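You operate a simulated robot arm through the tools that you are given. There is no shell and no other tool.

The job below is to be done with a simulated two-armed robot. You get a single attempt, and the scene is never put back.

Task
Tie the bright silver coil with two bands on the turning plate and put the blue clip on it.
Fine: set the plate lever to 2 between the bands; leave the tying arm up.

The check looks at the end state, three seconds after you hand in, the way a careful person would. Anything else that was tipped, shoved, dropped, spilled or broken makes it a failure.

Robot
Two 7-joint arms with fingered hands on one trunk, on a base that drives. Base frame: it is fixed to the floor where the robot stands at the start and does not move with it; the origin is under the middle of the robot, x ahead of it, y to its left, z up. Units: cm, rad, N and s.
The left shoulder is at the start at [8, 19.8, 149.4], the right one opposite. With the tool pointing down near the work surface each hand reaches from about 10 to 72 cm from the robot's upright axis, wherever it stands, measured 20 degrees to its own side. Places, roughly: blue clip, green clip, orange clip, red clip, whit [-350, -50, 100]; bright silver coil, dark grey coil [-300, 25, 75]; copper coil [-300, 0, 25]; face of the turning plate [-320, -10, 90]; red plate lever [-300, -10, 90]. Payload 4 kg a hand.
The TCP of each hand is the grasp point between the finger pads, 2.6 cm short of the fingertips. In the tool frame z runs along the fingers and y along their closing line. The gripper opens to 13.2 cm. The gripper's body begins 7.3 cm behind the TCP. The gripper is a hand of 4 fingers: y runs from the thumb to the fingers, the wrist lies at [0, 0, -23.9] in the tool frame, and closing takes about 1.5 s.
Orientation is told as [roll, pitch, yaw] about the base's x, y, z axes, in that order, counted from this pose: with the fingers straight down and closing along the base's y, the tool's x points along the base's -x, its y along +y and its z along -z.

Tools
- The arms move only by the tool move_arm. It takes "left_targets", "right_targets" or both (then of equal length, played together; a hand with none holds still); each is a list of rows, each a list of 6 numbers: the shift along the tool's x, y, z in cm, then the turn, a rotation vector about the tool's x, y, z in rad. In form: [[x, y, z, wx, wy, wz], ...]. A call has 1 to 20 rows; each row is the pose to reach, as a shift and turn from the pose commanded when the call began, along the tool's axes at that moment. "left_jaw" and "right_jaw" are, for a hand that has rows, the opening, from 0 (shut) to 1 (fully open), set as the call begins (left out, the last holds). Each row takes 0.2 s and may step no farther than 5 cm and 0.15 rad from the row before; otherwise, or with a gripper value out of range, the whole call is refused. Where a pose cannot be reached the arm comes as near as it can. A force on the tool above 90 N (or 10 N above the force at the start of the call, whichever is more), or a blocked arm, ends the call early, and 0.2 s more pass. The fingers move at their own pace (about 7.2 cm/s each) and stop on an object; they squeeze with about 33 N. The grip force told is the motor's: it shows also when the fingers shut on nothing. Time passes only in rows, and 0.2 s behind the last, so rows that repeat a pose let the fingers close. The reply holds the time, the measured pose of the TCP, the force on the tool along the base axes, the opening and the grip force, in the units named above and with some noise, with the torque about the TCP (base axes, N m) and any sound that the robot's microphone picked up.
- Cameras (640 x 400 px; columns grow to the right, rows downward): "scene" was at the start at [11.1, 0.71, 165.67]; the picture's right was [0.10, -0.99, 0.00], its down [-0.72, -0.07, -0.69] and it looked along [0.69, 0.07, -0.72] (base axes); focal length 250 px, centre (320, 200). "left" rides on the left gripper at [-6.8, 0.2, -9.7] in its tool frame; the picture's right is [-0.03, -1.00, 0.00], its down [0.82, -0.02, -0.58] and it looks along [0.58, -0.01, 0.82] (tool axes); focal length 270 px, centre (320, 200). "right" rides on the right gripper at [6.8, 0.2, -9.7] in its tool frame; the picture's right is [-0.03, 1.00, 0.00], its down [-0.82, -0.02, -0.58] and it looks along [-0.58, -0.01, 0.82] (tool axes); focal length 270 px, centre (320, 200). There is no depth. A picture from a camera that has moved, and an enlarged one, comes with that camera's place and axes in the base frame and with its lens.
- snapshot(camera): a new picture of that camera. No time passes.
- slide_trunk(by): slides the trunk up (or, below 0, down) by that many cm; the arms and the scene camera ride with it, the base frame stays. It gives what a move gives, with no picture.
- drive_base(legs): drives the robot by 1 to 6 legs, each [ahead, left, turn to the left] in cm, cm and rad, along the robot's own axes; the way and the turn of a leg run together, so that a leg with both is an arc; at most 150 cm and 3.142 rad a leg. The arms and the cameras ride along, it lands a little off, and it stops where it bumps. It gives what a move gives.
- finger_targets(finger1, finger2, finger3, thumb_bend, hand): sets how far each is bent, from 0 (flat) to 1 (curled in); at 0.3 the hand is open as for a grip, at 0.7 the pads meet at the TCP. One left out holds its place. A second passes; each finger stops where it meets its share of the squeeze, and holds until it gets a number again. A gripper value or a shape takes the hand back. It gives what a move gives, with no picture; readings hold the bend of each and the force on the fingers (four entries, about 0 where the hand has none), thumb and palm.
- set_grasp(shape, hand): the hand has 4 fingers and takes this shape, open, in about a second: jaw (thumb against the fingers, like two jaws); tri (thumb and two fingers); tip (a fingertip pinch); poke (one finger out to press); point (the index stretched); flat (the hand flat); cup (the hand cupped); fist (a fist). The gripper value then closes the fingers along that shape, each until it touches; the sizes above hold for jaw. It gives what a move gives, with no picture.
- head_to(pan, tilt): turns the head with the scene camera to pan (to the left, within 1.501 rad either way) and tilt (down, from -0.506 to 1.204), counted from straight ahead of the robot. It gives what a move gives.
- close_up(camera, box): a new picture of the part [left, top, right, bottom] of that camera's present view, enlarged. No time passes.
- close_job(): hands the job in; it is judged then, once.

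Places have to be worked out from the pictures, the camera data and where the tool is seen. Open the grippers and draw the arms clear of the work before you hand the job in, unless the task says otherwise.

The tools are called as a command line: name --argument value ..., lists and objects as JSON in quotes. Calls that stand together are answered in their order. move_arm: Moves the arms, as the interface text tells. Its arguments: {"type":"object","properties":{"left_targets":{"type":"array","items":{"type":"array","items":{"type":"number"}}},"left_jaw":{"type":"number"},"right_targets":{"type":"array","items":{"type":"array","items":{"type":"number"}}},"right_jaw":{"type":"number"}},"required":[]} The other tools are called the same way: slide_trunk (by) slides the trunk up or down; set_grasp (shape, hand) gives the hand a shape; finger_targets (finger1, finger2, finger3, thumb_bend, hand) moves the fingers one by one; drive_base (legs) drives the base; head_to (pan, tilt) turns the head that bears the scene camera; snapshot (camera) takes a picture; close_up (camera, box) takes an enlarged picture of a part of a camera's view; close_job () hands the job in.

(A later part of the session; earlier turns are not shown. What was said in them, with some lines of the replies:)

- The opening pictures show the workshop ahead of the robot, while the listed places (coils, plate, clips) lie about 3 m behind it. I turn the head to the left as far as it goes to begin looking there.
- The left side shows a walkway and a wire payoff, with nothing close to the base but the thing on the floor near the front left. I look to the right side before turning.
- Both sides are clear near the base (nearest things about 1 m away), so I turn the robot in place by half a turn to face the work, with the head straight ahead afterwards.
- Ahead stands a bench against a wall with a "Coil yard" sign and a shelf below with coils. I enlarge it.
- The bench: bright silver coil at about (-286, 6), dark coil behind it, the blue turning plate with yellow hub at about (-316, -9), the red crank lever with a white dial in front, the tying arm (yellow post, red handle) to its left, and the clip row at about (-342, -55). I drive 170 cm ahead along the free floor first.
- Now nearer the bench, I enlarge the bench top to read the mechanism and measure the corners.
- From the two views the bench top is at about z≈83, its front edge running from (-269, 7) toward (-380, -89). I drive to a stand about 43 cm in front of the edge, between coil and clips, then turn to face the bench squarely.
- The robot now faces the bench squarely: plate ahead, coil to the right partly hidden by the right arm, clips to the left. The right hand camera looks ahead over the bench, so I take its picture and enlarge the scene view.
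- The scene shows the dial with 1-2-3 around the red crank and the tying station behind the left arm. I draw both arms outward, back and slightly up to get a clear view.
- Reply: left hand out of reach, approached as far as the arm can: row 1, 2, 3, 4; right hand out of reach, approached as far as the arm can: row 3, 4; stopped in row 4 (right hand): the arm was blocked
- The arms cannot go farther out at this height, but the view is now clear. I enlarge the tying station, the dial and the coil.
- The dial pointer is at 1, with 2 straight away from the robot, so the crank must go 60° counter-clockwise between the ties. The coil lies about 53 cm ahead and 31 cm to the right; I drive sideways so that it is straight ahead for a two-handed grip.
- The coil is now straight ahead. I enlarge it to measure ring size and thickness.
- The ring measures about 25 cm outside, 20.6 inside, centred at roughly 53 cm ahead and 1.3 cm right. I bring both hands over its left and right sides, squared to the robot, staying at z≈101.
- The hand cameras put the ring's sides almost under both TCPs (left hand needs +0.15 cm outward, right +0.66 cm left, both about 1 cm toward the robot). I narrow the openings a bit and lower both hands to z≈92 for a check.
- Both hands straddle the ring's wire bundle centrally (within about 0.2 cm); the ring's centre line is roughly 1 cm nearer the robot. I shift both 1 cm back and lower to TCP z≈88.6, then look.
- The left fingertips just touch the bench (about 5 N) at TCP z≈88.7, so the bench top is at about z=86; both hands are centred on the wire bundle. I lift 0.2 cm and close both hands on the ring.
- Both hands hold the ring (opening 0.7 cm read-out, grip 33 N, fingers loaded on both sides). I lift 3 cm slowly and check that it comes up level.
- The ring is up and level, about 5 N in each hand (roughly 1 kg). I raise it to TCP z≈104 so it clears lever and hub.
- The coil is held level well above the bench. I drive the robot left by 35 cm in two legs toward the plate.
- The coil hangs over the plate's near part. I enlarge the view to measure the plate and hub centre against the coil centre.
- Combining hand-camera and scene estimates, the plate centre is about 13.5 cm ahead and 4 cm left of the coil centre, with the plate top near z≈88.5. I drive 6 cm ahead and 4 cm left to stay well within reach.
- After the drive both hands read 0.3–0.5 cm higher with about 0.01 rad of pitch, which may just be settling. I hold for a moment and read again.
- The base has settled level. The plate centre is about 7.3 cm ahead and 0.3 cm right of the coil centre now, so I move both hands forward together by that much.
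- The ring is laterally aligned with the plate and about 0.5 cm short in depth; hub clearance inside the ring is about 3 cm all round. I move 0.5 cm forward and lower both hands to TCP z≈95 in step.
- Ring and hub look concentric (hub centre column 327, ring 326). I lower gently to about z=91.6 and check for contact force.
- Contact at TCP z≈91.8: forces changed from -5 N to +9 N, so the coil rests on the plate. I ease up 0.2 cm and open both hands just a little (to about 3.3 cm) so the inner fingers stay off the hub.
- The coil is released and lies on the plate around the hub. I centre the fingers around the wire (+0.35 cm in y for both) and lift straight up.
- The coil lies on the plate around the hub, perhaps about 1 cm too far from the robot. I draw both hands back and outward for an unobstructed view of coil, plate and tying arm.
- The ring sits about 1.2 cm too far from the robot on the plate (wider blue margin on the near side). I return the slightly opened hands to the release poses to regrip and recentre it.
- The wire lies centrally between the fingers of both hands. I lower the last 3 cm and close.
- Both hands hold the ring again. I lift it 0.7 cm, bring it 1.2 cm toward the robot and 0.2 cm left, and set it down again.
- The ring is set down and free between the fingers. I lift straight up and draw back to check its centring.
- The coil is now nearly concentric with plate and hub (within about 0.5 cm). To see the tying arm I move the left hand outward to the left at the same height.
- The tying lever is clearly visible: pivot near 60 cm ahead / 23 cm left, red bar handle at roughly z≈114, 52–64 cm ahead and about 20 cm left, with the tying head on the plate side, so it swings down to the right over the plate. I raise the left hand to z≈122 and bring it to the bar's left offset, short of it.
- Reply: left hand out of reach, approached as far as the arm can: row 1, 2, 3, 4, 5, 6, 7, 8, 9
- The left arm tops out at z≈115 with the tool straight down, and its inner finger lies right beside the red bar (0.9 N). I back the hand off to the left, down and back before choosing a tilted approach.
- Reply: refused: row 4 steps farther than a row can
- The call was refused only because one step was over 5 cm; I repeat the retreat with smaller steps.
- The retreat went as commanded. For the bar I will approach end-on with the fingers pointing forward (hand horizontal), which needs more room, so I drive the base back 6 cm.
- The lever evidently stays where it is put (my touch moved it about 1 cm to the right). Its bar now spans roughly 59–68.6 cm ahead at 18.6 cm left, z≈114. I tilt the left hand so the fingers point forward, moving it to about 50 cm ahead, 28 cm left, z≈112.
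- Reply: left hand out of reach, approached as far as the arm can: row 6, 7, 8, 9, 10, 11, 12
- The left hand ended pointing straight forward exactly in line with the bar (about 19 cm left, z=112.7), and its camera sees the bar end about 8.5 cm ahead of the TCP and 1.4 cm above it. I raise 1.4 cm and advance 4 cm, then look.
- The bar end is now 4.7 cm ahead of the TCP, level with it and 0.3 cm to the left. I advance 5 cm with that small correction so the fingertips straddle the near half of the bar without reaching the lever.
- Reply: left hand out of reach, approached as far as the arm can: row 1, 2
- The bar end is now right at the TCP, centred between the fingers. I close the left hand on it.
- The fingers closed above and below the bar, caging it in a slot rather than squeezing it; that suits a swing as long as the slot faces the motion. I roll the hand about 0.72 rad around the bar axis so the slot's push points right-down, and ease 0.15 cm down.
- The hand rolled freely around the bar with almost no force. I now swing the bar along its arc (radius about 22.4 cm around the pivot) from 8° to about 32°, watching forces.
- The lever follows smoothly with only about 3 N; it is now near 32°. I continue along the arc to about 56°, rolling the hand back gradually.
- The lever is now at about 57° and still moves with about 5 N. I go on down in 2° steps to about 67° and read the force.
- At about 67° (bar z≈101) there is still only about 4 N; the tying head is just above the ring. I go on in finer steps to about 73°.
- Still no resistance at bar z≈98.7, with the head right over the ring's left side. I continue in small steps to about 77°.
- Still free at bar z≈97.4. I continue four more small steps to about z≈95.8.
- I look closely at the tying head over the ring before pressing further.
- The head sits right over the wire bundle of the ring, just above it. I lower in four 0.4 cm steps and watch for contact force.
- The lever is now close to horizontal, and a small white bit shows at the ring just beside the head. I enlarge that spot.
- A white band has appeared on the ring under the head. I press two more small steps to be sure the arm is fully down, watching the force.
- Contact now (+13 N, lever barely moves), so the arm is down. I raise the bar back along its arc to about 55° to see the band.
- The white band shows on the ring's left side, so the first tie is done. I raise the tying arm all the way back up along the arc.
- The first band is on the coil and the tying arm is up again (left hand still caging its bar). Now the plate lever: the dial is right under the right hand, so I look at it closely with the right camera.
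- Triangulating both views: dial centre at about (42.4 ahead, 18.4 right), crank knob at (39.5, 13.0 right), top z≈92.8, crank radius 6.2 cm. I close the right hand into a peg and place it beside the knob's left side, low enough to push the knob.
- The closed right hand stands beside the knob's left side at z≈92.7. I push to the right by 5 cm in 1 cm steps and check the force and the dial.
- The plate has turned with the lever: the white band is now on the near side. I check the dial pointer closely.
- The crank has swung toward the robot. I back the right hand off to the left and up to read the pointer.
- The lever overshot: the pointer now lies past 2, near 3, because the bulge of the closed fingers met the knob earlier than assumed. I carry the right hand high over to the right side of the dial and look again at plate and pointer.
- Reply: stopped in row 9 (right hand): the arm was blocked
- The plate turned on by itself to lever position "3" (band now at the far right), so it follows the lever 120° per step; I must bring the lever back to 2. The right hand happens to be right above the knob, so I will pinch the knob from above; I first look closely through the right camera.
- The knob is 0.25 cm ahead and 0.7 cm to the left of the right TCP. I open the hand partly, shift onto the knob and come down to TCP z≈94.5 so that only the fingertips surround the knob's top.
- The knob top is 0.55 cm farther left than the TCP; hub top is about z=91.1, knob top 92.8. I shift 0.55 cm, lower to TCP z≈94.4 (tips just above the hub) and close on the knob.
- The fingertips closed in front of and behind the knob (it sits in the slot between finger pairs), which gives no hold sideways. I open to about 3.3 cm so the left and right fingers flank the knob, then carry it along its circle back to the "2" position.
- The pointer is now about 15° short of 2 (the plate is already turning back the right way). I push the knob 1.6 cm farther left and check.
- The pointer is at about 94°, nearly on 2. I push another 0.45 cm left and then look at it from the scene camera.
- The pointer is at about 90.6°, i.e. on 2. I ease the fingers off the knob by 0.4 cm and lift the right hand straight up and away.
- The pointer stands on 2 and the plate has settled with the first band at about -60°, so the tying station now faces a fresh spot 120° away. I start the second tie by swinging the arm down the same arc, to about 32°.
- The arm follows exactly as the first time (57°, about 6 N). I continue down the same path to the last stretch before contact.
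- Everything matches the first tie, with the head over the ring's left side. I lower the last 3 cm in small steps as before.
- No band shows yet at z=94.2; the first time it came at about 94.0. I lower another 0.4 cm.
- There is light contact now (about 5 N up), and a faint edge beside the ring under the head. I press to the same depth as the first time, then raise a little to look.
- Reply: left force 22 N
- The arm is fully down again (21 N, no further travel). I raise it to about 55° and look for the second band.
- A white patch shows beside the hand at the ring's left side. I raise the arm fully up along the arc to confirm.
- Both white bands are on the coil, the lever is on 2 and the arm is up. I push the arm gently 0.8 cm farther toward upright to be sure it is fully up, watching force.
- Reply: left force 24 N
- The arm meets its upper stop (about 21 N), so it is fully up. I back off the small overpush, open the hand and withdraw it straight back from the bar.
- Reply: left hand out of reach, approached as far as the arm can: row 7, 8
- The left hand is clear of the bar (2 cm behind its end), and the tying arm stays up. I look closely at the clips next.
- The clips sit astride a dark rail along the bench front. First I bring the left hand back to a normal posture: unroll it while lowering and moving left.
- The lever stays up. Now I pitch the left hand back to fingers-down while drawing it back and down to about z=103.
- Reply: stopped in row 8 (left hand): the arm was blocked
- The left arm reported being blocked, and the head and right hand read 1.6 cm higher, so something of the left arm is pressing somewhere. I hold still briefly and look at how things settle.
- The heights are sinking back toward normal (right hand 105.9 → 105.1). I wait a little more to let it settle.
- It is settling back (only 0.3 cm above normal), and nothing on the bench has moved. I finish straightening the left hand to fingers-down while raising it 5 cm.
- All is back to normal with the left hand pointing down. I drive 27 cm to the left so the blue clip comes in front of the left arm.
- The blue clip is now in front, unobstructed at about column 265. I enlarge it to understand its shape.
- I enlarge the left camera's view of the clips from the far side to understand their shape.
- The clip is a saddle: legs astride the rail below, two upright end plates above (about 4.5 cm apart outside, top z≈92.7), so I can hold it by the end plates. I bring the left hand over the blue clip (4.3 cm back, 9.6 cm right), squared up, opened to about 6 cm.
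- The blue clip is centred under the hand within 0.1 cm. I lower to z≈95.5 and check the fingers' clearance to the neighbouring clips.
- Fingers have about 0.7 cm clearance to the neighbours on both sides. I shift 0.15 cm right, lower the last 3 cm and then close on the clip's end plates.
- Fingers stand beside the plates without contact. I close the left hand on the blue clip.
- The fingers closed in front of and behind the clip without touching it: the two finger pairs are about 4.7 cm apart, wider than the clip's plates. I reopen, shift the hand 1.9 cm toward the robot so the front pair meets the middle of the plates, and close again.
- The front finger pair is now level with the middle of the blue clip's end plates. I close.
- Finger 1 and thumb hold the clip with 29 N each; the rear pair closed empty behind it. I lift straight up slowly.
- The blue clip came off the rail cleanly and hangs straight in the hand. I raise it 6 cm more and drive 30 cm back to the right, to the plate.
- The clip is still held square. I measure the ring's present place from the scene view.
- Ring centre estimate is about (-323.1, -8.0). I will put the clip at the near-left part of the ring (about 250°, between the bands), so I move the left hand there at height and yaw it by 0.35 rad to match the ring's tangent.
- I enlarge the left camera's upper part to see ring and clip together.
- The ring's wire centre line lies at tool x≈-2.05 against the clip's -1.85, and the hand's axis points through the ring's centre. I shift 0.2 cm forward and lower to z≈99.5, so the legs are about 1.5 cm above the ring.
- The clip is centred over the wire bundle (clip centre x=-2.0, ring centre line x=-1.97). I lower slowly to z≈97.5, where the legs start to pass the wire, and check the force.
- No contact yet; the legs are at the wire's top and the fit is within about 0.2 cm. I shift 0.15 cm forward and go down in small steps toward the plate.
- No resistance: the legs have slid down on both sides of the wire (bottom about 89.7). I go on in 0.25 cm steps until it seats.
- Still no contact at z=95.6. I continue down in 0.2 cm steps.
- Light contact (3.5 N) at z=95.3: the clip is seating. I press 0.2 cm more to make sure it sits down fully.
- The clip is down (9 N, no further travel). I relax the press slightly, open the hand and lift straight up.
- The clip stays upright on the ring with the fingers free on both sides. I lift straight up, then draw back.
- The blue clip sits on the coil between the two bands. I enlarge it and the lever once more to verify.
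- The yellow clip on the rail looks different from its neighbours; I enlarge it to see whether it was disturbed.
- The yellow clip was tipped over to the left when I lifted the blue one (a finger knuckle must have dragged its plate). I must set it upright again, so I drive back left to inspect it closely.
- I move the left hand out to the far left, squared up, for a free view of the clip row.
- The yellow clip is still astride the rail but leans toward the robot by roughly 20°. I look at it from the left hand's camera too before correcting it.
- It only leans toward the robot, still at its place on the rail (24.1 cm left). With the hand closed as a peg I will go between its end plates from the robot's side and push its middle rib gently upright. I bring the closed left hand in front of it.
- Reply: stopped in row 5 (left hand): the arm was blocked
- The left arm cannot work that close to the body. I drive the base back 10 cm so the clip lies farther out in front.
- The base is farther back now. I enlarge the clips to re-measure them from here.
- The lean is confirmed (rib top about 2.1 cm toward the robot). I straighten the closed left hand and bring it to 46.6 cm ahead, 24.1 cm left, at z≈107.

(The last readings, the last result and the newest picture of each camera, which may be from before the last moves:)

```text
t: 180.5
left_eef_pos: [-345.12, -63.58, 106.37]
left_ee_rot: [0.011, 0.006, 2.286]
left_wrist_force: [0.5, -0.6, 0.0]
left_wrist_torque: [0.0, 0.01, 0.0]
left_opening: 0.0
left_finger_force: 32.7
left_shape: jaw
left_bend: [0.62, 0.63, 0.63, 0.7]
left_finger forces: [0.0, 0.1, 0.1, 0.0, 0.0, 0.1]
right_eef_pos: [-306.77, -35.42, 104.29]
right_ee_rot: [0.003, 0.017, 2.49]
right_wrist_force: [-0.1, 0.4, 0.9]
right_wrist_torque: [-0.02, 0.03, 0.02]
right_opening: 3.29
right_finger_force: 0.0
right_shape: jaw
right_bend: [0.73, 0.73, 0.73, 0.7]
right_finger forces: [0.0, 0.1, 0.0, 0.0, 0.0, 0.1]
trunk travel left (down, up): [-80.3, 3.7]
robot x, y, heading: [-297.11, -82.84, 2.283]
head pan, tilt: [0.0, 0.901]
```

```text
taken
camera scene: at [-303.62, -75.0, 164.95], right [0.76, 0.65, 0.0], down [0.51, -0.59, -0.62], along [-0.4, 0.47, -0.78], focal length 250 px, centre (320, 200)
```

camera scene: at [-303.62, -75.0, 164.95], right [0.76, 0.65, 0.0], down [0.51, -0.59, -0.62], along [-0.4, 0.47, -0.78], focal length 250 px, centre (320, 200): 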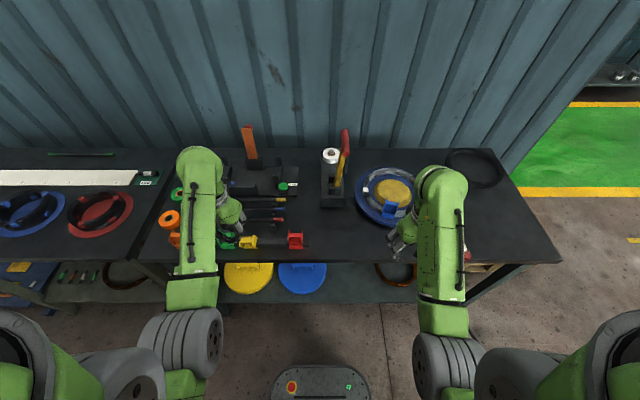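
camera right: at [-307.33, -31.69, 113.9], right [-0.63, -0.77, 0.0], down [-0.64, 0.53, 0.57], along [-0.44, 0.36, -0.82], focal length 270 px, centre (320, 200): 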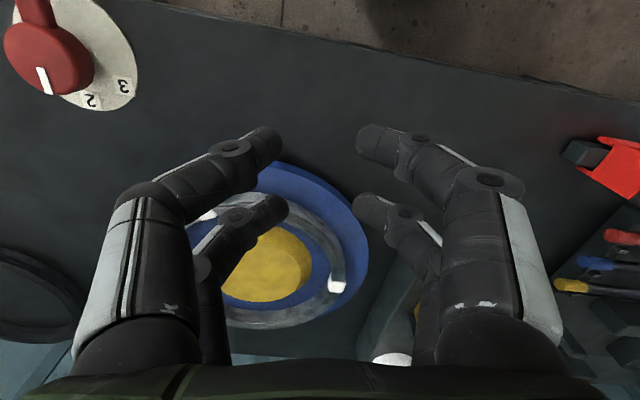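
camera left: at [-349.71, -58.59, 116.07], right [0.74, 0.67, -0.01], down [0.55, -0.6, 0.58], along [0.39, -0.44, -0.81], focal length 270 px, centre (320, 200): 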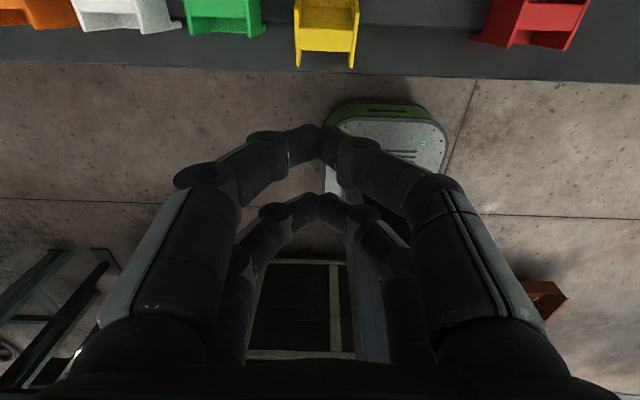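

The hand is in line with the yellow clip (0.25 cm to correct). I lower it in front of the clip to TCP z≈94.2.

move_arm --left_targets '[[0, -0.25, 3, 0, 0, 0], [0, -0.25, 6, 0, 0, 0], [0, -0.25, 9, 0, 0, 0], [0, -0.25, 11, 0, 0, 0], [0, -0.25, 12.1, 0, 0, 0], [0, -0.25, 12.1, 0, 0, 0]]'

snapshot --camera "left"

close_up --camera "scene" --box '[205, 220, 310, 265]'

```text
t: 181.9
left_eef_pos: [-345.07, -63.54, 94.33]
left_ee_rot: [0.013, 0.007, 2.286]
left_wrist_force: [-0.2, 0.6, -0.4]
left_wrist_torque: [-0.02, 0.0, 0.02]
left_opening: 0.0
left_finger_force: 33.2
left_shape: jaw
left_bend: [0.62, 0.63, 0.63, 0.7]
left_finger forces: [0.0, 0.0, 0.0, 0.0, 0.0, 0.0]
right_eef_pos: [-306.89, -35.43, 104.25]
right_ee_rot: [0.005, 0.015, 2.49]
right_wrist_force: [-0.7, -0.2, -0.3]
right_wrist_torque: [-0.01, 0.0, 0.0]
right_opening: 3.3
right_finger_force: 0.0
right_shape: jaw
right_bend: [0.73, 0.73, 0.73, 0.7]
right_finger forces: [0.0, 0.0, 0.0, 0.1, 0.0, 0.0]
trunk travel left (down, up): [-80.3, 3.7]
robot x, y, heading: [-296.67, -83.07, 2.282]
head pan, tilt: [0.0, 0.901]
```

```text
taken
camera left: at [-349.59, -58.49, 104.0], right [0.74, 0.67, -0.01], down [0.55, -0.59, 0.58], along [0.39, -0.44, -0.81], focal length 270 px, centre (320, 200)
```

left: 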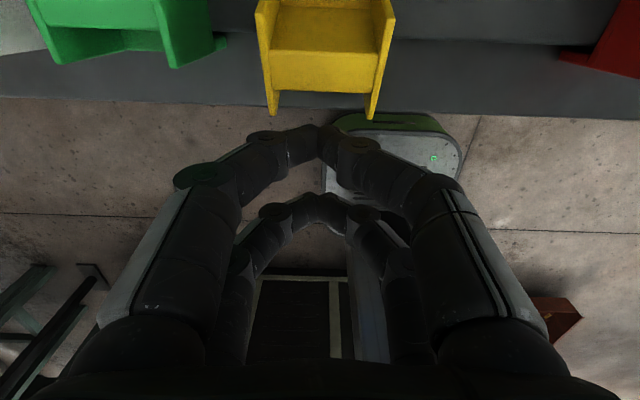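

```text
6.10 times, centred on (258, 242) of scene
camera zoom: at [-303.66, -74.92, 164.95], right [0.76, 0.65, 0.0], down [0.51, -0.59, -0.62], along [-0.4, 0.47, -0.78], focal length 1521 px, centre (701, -59)
```

zoom: 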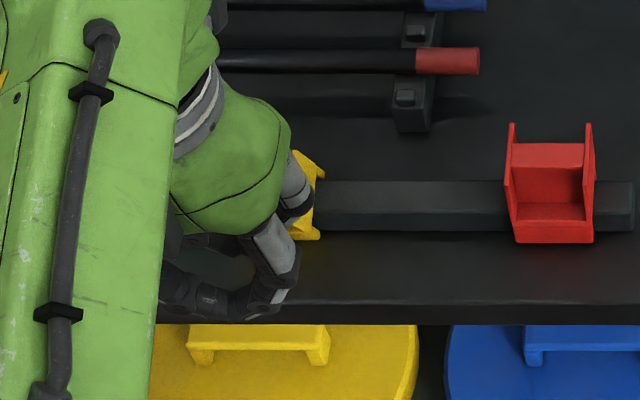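

The fingertips point at the pocket between the plates, about 0.7 cm short of them. I push forward 2 cm in small steps and look.

move_arm --left_targets '[[-0.4, 0, 0, 0, 0, 0], [-0.8, 0, 0, 0, 0, 0], [-1.2, 0, 0, 0, 0, 0], [-1.6, 0, 0, 0, 0, 0], [-2.0, 0, 0, 0, 0, 0]]'

snapshot --camera "left"

close_up --camera "scene" --box '[205, 220, 310, 265]'

```text
t: 183.1
left_eef_pos: [-346.55, -62.07, 94.24]
left_ee_rot: [0.012, 0.006, 2.286]
left_wrist_force: [0.1, -0.4, 0.6]
left_wrist_torque: [-0.01, -0.02, 0.0]
left_opening: 0.02
left_finger_force: 32.9
left_shape: jaw
left_bend: [0.62, 0.63, 0.63, 0.7]
left_finger forces: [0.1, 0.1, 0.1, 0.0, 0.0, 0.0]
right_eef_pos: [-306.7, -35.48, 104.24]
right_ee_rot: [0.004, 0.015, 2.489]
right_wrist_force: [-0.3, 0.0, 0.1]
right_wrist_torque: [-0.01, -0.02, -0.01]
right_opening: 3.29
right_finger_force: 0.2
right_shape: jaw
right_bend: [0.73, 0.73, 0.73, 0.7]
right_finger forces: [0.0, 0.1, 0.1, 0.0, 0.0, 0.0]
trunk travel left (down, up): [-80.3, 3.7]
robot x, y, heading: [-297.08, -82.96, 2.285]
head pan, tilt: [0.0, 0.901]
```

```text
taken
camera left: at [-351.02, -56.97, 103.93], right [0.74, 0.67, -0.01], down [0.55, -0.59, 0.58], along [0.39, -0.44, -0.81], focal length 270 px, centre (320, 200)
```

left: 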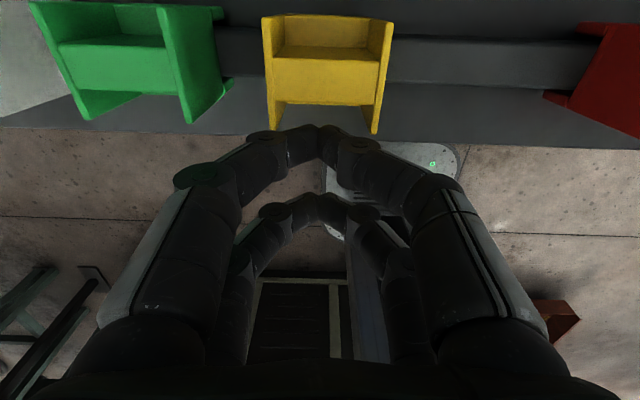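

```text
6.10 times, centred on (258, 242) of scene
camera zoom: at [-303.68, -74.9, 164.95], right [0.76, 0.65, 0.0], down [0.51, -0.59, -0.62], along [-0.4, 0.47, -0.78], focal length 1521 px, centre (701, -59)
```

zoom: 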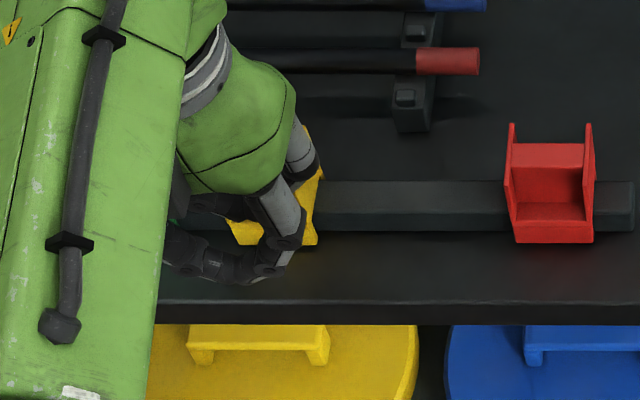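

The clip's top has moved about 1.5 cm; its near corners are still about 0.45 cm behind the green clip's line. I push 0.45 cm more.

move_arm --left_targets '[[-0.2, 0, 0, 0, 0, 0], [-0.45, 0, 0, 0, 0, 0], [-0.45, 0, 0, 0, 0, 0]]'

snapshot --camera "left"

close_up --camera "left" --box '[20, 0, 420, 150]'

```text
t: 183.9
left_eef_pos: [-346.8, -61.61, 94.33]
left_ee_rot: [0.011, 0.008, 2.287]
left_wrist_force: [-0.4, 0.7, 0.4]
left_wrist_torque: [-0.01, 0.01, -0.01]
left_opening: 0.0
left_finger_force: 33.2
left_shape: jaw
left_bend: [0.62, 0.63, 0.63, 0.7]
left_finger forces: [0.0, 0.0, 0.0, 0.1, 0.1, 0.0]
right_eef_pos: [-306.77, -35.41, 104.33]
right_ee_rot: [0.005, 0.015, 2.489]
right_wrist_force: [-1.1, -0.2, 0.5]
right_wrist_torque: [-0.05, -0.01, 0.0]
right_opening: 3.31
right_finger_force: 0.1
right_shape: jaw
right_bend: [0.73, 0.73, 0.73, 0.7]
right_finger forces: [0.0, 0.0, 0.1, 0.0, 0.1, 0.1]
trunk travel left (down, up): [-80.3, 3.7]
robot x, y, heading: [-296.85, -82.89, 2.276]
head pan, tilt: [0.0, 0.901]
```

```text
taken
camera left: at [-351.3, -56.63, 103.98], right [0.74, 0.67, -0.01], down [0.55, -0.6, 0.58], along [0.39, -0.44, -0.81], focal length 270 px, centre (320, 200)
```

left: 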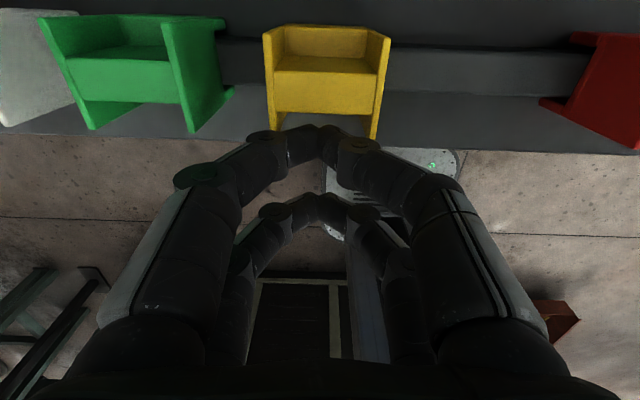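

```text
1.60 times, centred on (220, 75) of left
camera zoom: at [-351.3, -56.63, 103.98], right [0.74, 0.67, -0.01], down [0.55, -0.6, 0.58], along [0.39, -0.44, -0.81], focal length 432 px, centre (480, 400)
```

zoom: 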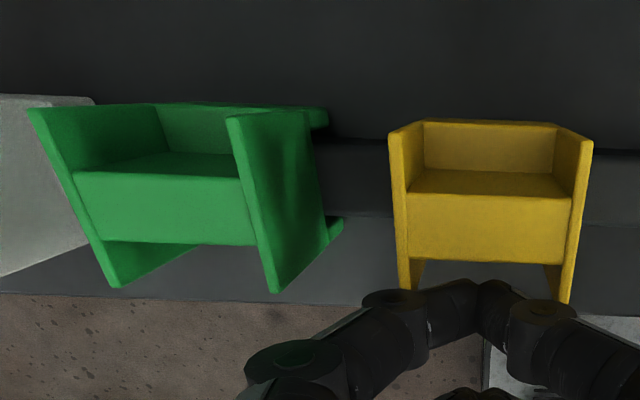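

The yellow clip's corners now line up with the green clip's. I draw the hand back and check that it stays upright.

move_arm --left_targets '[[0.4, 0, 0, 0, 0, 0], [0.9, 0, 0, 0, 0, 0], [1.5, 0, 0, 0, 0, 0], [2.2, 0, 0, 0, 0, 0], [2.2, 0, 0, 0, 0, 0]]'

close_up --camera "left" --box '[20, 0, 420, 150]'

close_up --camera "scene" --box '[205, 220, 310, 265]'

```text
t: 185.1
left_eef_pos: [-345.29, -63.45, 94.47]
left_ee_rot: [0.013, 0.007, 2.286]
left_wrist_force: [0.2, 0.0, 0.9]
left_wrist_torque: [-0.02, -0.03, 0.03]
left_opening: 0.0
left_finger_force: 32.9
left_shape: jaw
left_bend: [0.62, 0.63, 0.63, 0.7]
left_finger forces: [0.1, 0.0, 0.1, 0.1, 0.0, 0.0]
right_eef_pos: [-306.8, -35.54, 104.23]
right_ee_rot: [0.004, 0.015, 2.488]
right_wrist_force: [-0.6, 0.7, 0.2]
right_wrist_torque: [-0.04, -0.01, 0.01]
right_opening: 3.29
right_finger_force: 0.0
right_shape: jaw
right_bend: [0.73, 0.73, 0.73, 0.7]
right_finger forces: [0.0, 0.0, 0.0, 0.0, 0.0, 0.1]
trunk travel left (down, up): [-80.3, 3.7]
robot x, y, heading: [-297.1, -83.06, 2.285]
head pan, tilt: [0.0, 0.901]
```

```text
1.60 times, centred on (220, 75) of left
camera zoom: at [-349.86, -58.29, 103.98], right [0.74, 0.67, -0.01], down [0.55, -0.59, 0.58], along [0.39, -0.44, -0.81], focal length 432 px, centre (480, 400)
```

zoom: 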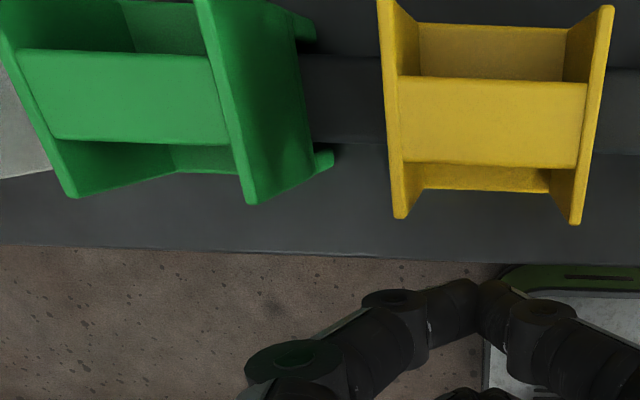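

```text
6.10 times, centred on (258, 242) of scene
camera zoom: at [-303.66, -74.91, 164.95], right [0.76, 0.65, 0.0], down [0.51, -0.59, -0.62], along [-0.4, 0.47, -0.78], focal length 1521 px, centre (701, -59)
```

zoom: 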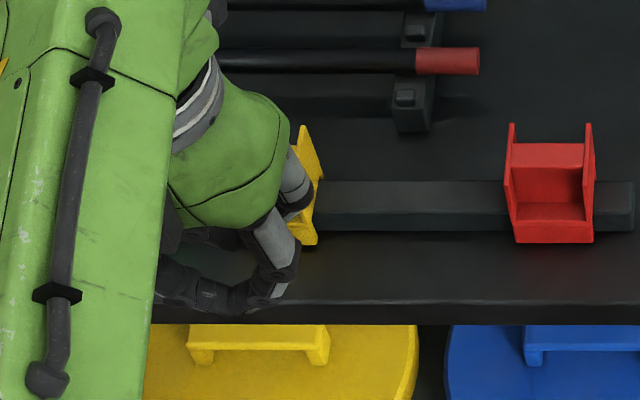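

It seems to stay nearly upright. I raise the left hand and move it aside for a clear scene view.

move_arm --left_targets '[[1, 0, 0, 0, 0, 0], [1, 0, -3, 0, 0, 0], [1, 0, -6, 0, 0, 0], [1, 0, -9, 0, 0, 0], [0, 2, -11, 0, 0, 0], [-1, 6, -11, 0, 0, 0], [-2, 10, -11, 0, 0, 0], [-3, 14, -11, 0, 0, 0], [-4, 18, -11, 0, 0, 0]]'

close_up --camera "scene" --box '[205, 220, 310, 265]'

close_up --camera "scene" --box '[210, 225, 275, 260]'

```text
t: 187.1
left_eef_pos: [-361.93, -71.91, 105.35]
left_ee_rot: [0.01, 0.01, 2.285]
left_wrist_force: [-0.5, 0.2, 0.3]
left_wrist_torque: [-0.02, -0.01, -0.01]
left_opening: 0.02
left_finger_force: 32.8
left_shape: jaw
left_bend: [0.62, 0.63, 0.63, 0.7]
left_finger forces: [0.1, 0.1, 0.0, 0.0, 0.0, 0.0]
right_eef_pos: [-306.87, -35.39, 104.33]
right_ee_rot: [0.001, 0.018, 2.49]
right_wrist_force: [-0.5, 0.0, 0.1]
right_wrist_torque: [0.02, -0.01, 0.02]
right_opening: 3.31
right_finger_force: 0.0
right_shape: jaw
right_bend: [0.73, 0.73, 0.73, 0.7]
right_finger forces: [0.0, 0.0, 0.1, 0.0, 0.0, 0.0]
trunk travel left (down, up): [-80.3, 3.7]
robot x, y, heading: [-297.22, -82.86, 2.28]
head pan, tilt: [0.0, 0.901]
```

```text
6.10 times, centred on (258, 242) of scene
camera zoom: at [-303.93, -74.93, 164.94], right [0.76, 0.65, 0.0], down [0.51, -0.59, -0.62], along [-0.4, 0.47, -0.78], focal length 1521 px, centre (701, -59)
```

zoom: 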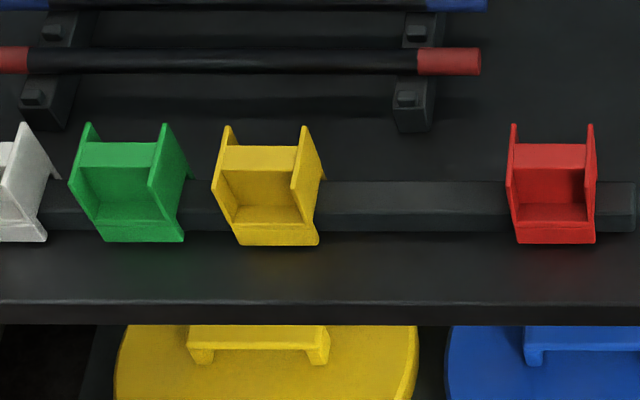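

```text
9.85 times, centred on (242, 242) of scene
camera zoom: at [-303.93, -74.93, 164.94], right [0.76, 0.65, 0.0], down [0.51, -0.59, -0.62], along [-0.4, 0.47, -0.78], focal length 2457 px, centre (1083, -218)
```

zoom: 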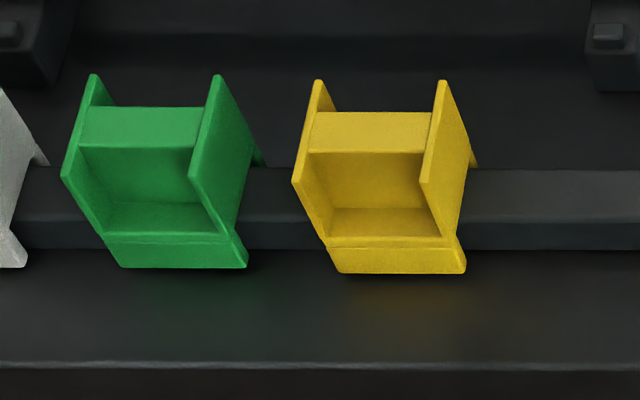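

The yellow clip stands upright on the rail again, in line and evenly spaced with the others. I back the robot 20 cm away from the bench with both hands opening, so the arms are clear.

drive_base --legs '[[-20, 0, 0]]'

move_arm --left_targets '[[0, 0, 0, 0, 0, 0], [0, 0, 0, 0, 0, 0], [0, 0, 0, 0, 0, 0], [0, 0, 0, 0, 0, 0], [0, 0, 0, 0, 0, 0], [0, 0, 0, 0, 0, 0]]' --right_targets '[[0, 0, 0, 0, 0, 0], [0, 0, 0, 0, 0, 0], [0, 0, 0, 0, 0, 0], [0, 0, 0, 0, 0, 0], [0, 0, 0, 0, 0, 0], [0, 0, 0, 0, 0, 0]]' --left_jaw 1 --right_jaw 1

head_to --pan -0.1 --tilt 0.75

snapshot --camera "scene"

```text
t: 188.7
left_eef_pos: [-348.91, -86.34, 105.26]
left_ee_rot: [0.012, 0.012, 2.279]
left_wrist_force: [-0.4, 0.6, -0.2]
left_wrist_torque: [-0.02, -0.01, -0.01]
left_opening: 0.0
left_finger_force: 32.8
left_shape: jaw
left_bend: [0.62, 0.63, 0.63, 0.7]
left_finger forces: [0.1, 0.0, 0.0, 0.0, 0.0, 0.1]
right_eef_pos: [-293.91, -50.3, 104.05]
right_ee_rot: [0.004, 0.019, 2.484]
right_wrist_force: [0.0, 0.7, -0.1]
right_wrist_torque: [0.03, -0.03, 0.04]
right_opening: 3.29
right_finger_force: 0.0
right_shape: jaw
right_bend: [0.73, 0.73, 0.73, 0.7]
right_finger forces: [0.0, 0.0, 0.0, 0.0, 0.1, 0.0]
trunk travel left (down, up): [-80.3, 3.7]
robot x, y, heading: [-283.82, -98.05, 2.28]
head pan, tilt: [0.0, 0.901]
```

```text
t: 190.1
left_eef_pos: [-348.6, -86.6, 105.51]
left_ee_rot: [0.011, 0.006, 2.281]
left_wrist_force: [0.4, -0.6, 0.5]
left_wrist_torque: [-0.01, 0.01, 0.02]
left_opening: 13.2
left_finger_force: 0.0
left_shape: jaw
left_bend: [0.3, 0.3, 0.3, 0.3]
left_finger forces: [0.0, 0.0, 0.0, 0.0, 0.0, 0.1]
right_eef_pos: [-293.59, -50.38, 104.31]
right_ee_rot: [0.003, 0.016, 2.485]
right_wrist_force: [0.0, -0.3, -0.8]
right_wrist_torque: [0.06, 0.0, 0.03]
right_opening: 13.19
right_finger_force: 0.1
right_shape: jaw
right_bend: [0.3, 0.3, 0.3, 0.3]
right_finger forces: [0.0, 0.1, 0.0, 0.0, 0.1, 0.0]
trunk travel left (down, up): [-80.3, 3.7]
robot x, y, heading: [-283.93, -97.74, 2.273]
head pan, tilt: [0.0, 0.901]
```

```text
t: 190.8
left_eef_pos: [-348.64, -86.62, 105.54]
left_ee_rot: [0.012, 0.005, 2.281]
left_wrist_force: [-0.2, 0.4, 0.4]
left_wrist_torque: [0.02, -0.01, -0.01]
left_opening: 13.18
left_finger_force: 0.1
left_shape: jaw
left_bend: [0.3, 0.3, 0.3, 0.3]
left_finger forces: [0.0, 0.0, 0.1, 0.0, 0.1, 0.0]
right_eef_pos: [-293.6, -50.55, 104.26]
right_ee_rot: [0.004, 0.015, 2.484]
right_wrist_force: [0.4, 1.2, 0.5]
right_wrist_torque: [-0.03, 0.03, 0.0]
right_opening: 13.21
right_finger_force: 0.1
right_shape: jaw
right_bend: [0.3, 0.3, 0.3, 0.3]
right_finger forces: [0.0, 0.0, 0.1, 0.0, 0.1, 0.0]
trunk travel left (down, up): [-80.3, 3.7]
robot x, y, heading: [-284.35, -98.16, 2.275]
head pan, tilt: [-0.099, 0.75]
```

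```text
taken
camera scene: at [-290.57, -88.9, 166.13], right [0.82, 0.57, 0.0], down [0.39, -0.56, -0.73], along [-0.42, 0.6, -0.68], focal length 250 px, centre (320, 200)
```

scene: 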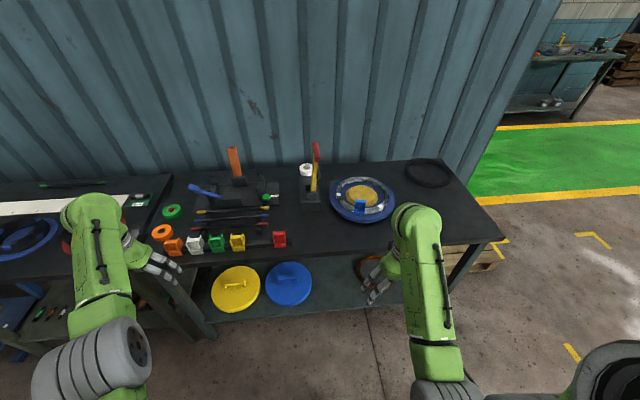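

Now I check the whole bench from here: coil with bands and clip, lever, tying arm, and the clip row.

close_up --camera "scene" --box '[280, 135, 420, 245]'

close_up --camera "scene" --box '[140, 135, 310, 265]'

close_up --camera "scene" --box '[325, 165, 405, 230]'

```text
3.64 times, centred on (350, 190) of scene
camera zoom: at [-290.57, -88.9, 166.13], right [0.82, 0.57, 0.0], down [0.39, -0.56, -0.73], along [-0.42, 0.6, -0.68], focal length 908 px, centre (211, 236)
```

zoom: 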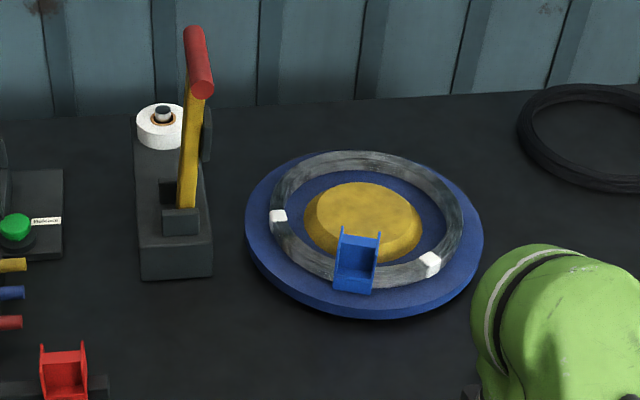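

```text
3.08 times, centred on (225, 200) of scene
camera zoom: at [-290.57, -88.9, 166.13], right [0.82, 0.57, 0.0], down [0.39, -0.56, -0.73], along [-0.42, 0.6, -0.68], focal length 768 px, centre (612, 200)
```

zoom: 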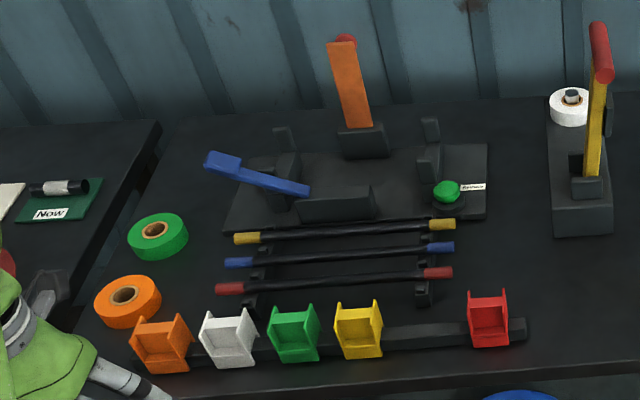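

```text
6.15 times, centred on (365, 198) of scene
camera zoom: at [-290.57, -88.9, 166.13], right [0.82, 0.57, 0.0], down [0.39, -0.56, -0.73], along [-0.42, 0.6, -0.68], focal length 1536 px, centre (43, 215)
```

zoom: 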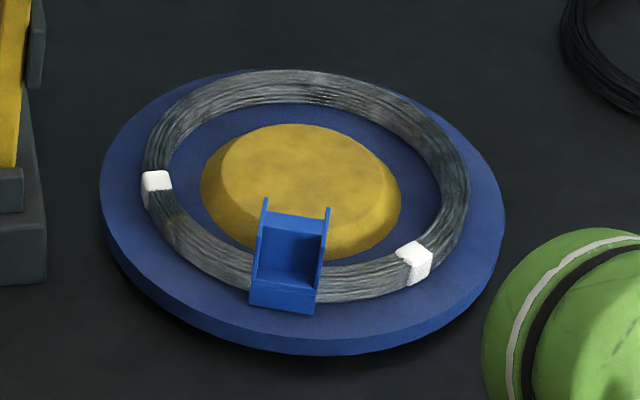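

Coil, two bands, blue clip, upright tying arm and the clip row all look right. I check the plate lever through the right camera, as the arm hides it from the head.

snapshot --camera "right"

head_to --pan -0.4 --tilt 0.75

snapshot --camera "scene"

```text
taken
camera right: at [-288.39, -54.61, 113.96], right [-0.63, -0.78, 0.0], down [-0.64, 0.52, 0.56], along [-0.44, 0.35, -0.83], focal length 270 px, centre (320, 200)
```

right: 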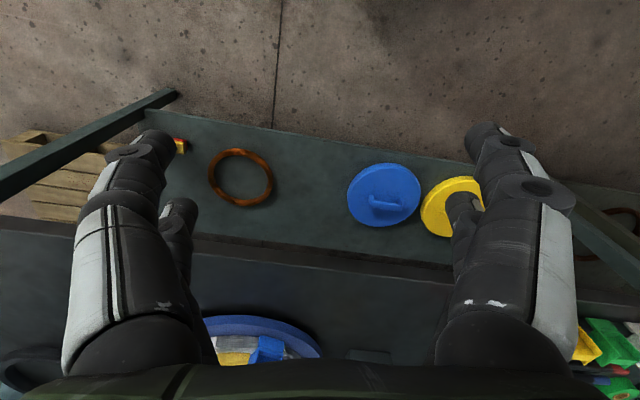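

```text
t: 191.6
left_eef_pos: [-348.64, -86.75, 105.55]
left_ee_rot: [0.011, 0.005, 2.281]
left_wrist_force: [-0.3, -0.1, -0.3]
left_wrist_torque: [0.0, 0.0, 0.02]
left_opening: 13.19
left_finger_force: 0.1
left_shape: jaw
left_bend: [0.3, 0.3, 0.3, 0.3]
left_finger forces: [0.0, 0.0, 0.0, 0.1, 0.0, 0.0]
right_eef_pos: [-293.68, -50.58, 104.31]
right_ee_rot: [0.002, 0.017, 2.483]
right_wrist_force: [0.4, 0.5, -0.9]
right_wrist_torque: [0.01, 0.01, 0.01]
right_opening: 13.18
right_finger_force: 0.1
right_shape: jaw
right_bend: [0.3, 0.3, 0.3, 0.3]
right_finger forces: [0.0, 0.1, 0.0, 0.0, 0.0, 0.0]
trunk travel left (down, up): [-80.3, 3.7]
robot x, y, heading: [-284.01, -97.93, 2.27]
head pan, tilt: [-0.4, 0.75]
```

```text
taken
camera scene: at [-288.33, -87.83, 166.14], right [0.95, 0.3, 0.0], down [0.21, -0.65, -0.73], along [-0.22, 0.7, -0.68], focal length 250 px, centre (320, 200)
```

scene: 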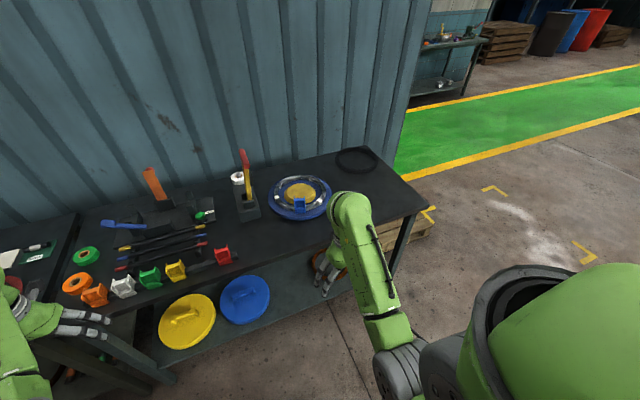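

The dial is still behind the right arm. I drive 25 cm to the right in the free corridor for a last look at the lever.

drive_base --legs '[[0, -25, 0]]'

head_to --pan 0 --tilt 0.75

snapshot --camera "scene"

```text
t: 193.4
left_eef_pos: [-329.83, -70.62, 105.29]
left_ee_rot: [0.009, 0.009, 2.281]
left_wrist_force: [0.2, 0.7, -1.1]
left_wrist_torque: [0.01, -0.06, -0.01]
left_opening: 13.17
left_finger_force: 0.0
left_shape: jaw
left_bend: [0.3, 0.3, 0.3, 0.3]
left_finger forces: [0.0, 0.0, 0.1, 0.0, 0.0, 0.1]
right_eef_pos: [-274.83, -34.5, 104.34]
right_ee_rot: [0.001, 0.015, 2.483]
right_wrist_force: [0.7, -0.2, -0.1]
right_wrist_torque: [-0.03, 0.0, 0.01]
right_opening: 13.22
right_finger_force: 0.1
right_shape: jaw
right_bend: [0.3, 0.3, 0.3, 0.3]
right_finger forces: [0.1, 0.0, 0.0, 0.1, 0.0, 0.0]
trunk travel left (down, up): [-80.3, 3.7]
robot x, y, heading: [-264.91, -81.9, 2.277]
head pan, tilt: [-0.4, 0.75]
```

```text
t: 194.3
left_eef_pos: [-329.57, -70.36, 105.51]
left_ee_rot: [0.014, 0.008, 2.281]
left_wrist_force: [0.8, 0.7, 0.1]
left_wrist_torque: [-0.02, 0.0, 0.02]
left_opening: 13.2
left_finger_force: 0.2
left_shape: jaw
left_bend: [0.3, 0.3, 0.3, 0.3]
left_finger forces: [0.1, 0.0, 0.0, 0.1, 0.1, 0.1]
right_eef_pos: [-274.62, -34.28, 104.26]
right_ee_rot: [0.003, 0.016, 2.482]
right_wrist_force: [0.4, 0.0, 1.2]
right_wrist_torque: [-0.02, 0.01, -0.01]
right_opening: 13.18
right_finger_force: 0.1
right_shape: jaw
right_bend: [0.3, 0.3, 0.3, 0.3]
right_finger forces: [0.0, 0.0, 0.1, 0.1, 0.0, 0.0]
trunk travel left (down, up): [-80.3, 3.7]
robot x, y, heading: [-264.85, -81.48, 2.275]
head pan, tilt: [0.0, 0.75]
```

```text
taken
camera scene: at [-272.04, -73.08, 166.14], right [0.76, 0.65, 0.0], down [0.44, -0.52, -0.73], along [-0.47, 0.56, -0.68], focal length 250 px, centre (320, 200)
```

scene: 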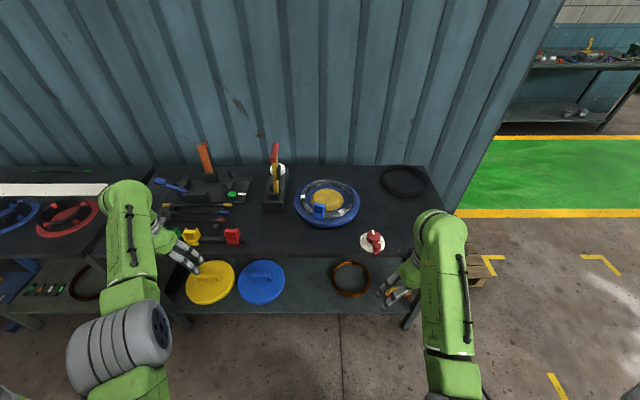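

The dial is visible now; I enlarge it and the coil for a last check.

close_up --camera "scene" --box '[345, 220, 405, 260]'

close_up --camera "scene" --box '[250, 135, 450, 260]'

```text
10.00 times, centred on (375, 240) of scene
camera zoom: at [-272.04, -73.08, 166.14], right [0.76, 0.65, 0.0], down [0.44, -0.52, -0.73], along [-0.47, 0.56, -0.68], focal length 2496 px, centre (-230, -200)
```

zoom: 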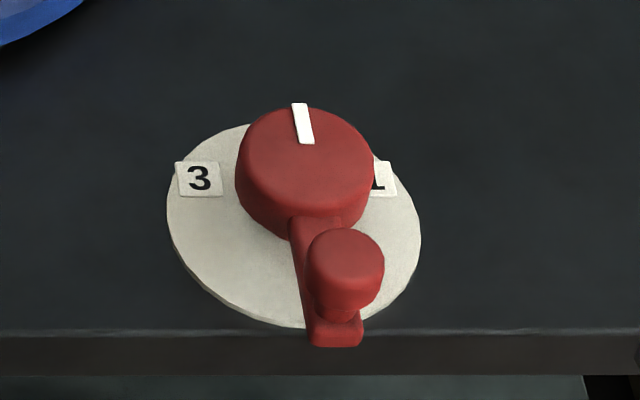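

```text
3.20 times, centred on (350, 198) of scene
camera zoom: at [-272.04, -73.08, 166.14], right [0.76, 0.65, 0.0], down [0.44, -0.52, -0.73], along [-0.47, 0.56, -0.68], focal length 799 px, centre (224, 208)
```

zoom: 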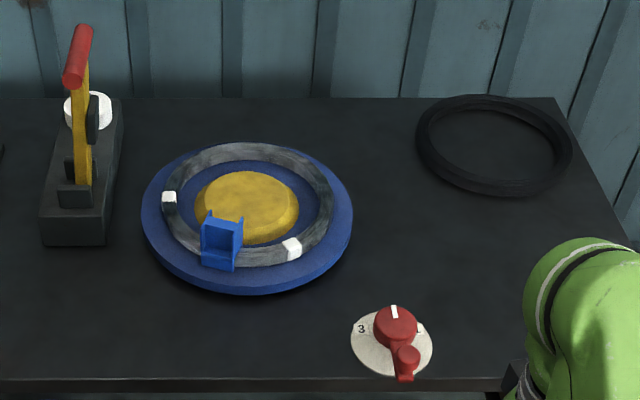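

Everything stands as required: the bright silver coil lies on the plate with two white bands and the blue clip. The lever points at 2, the tying arm is up, all other things are in place, the grippers are open and the arms are clear of the bench. I hand the job in.

close_job

```text
The job is handed in.
```

The bright silver coil is on the turning plate with two bands on it, about 120° apart. The blue clip sits on it between them. The plate lever was on 2 when the second band went on and still points there, and the tying arm is up. I handed the job in with both grippers open and the arms clear of the bench.

Two things did not go cleanly along the way:

- **Lever overshoot:** my first push carried the lever past 2, nearly to 3, and the plate followed it. I brought it back to 2 and let the plate settle before tying the second band.
- **Yellow clip tipped:** while lifting the blue clip I tipped the yellow one next to it, so that it leaned on the rail. I pushed it upright again. It stands in line with the others, about 0.2 cm nearer the front of the bench than before.

My last look at the bench showed nothing else out of place.
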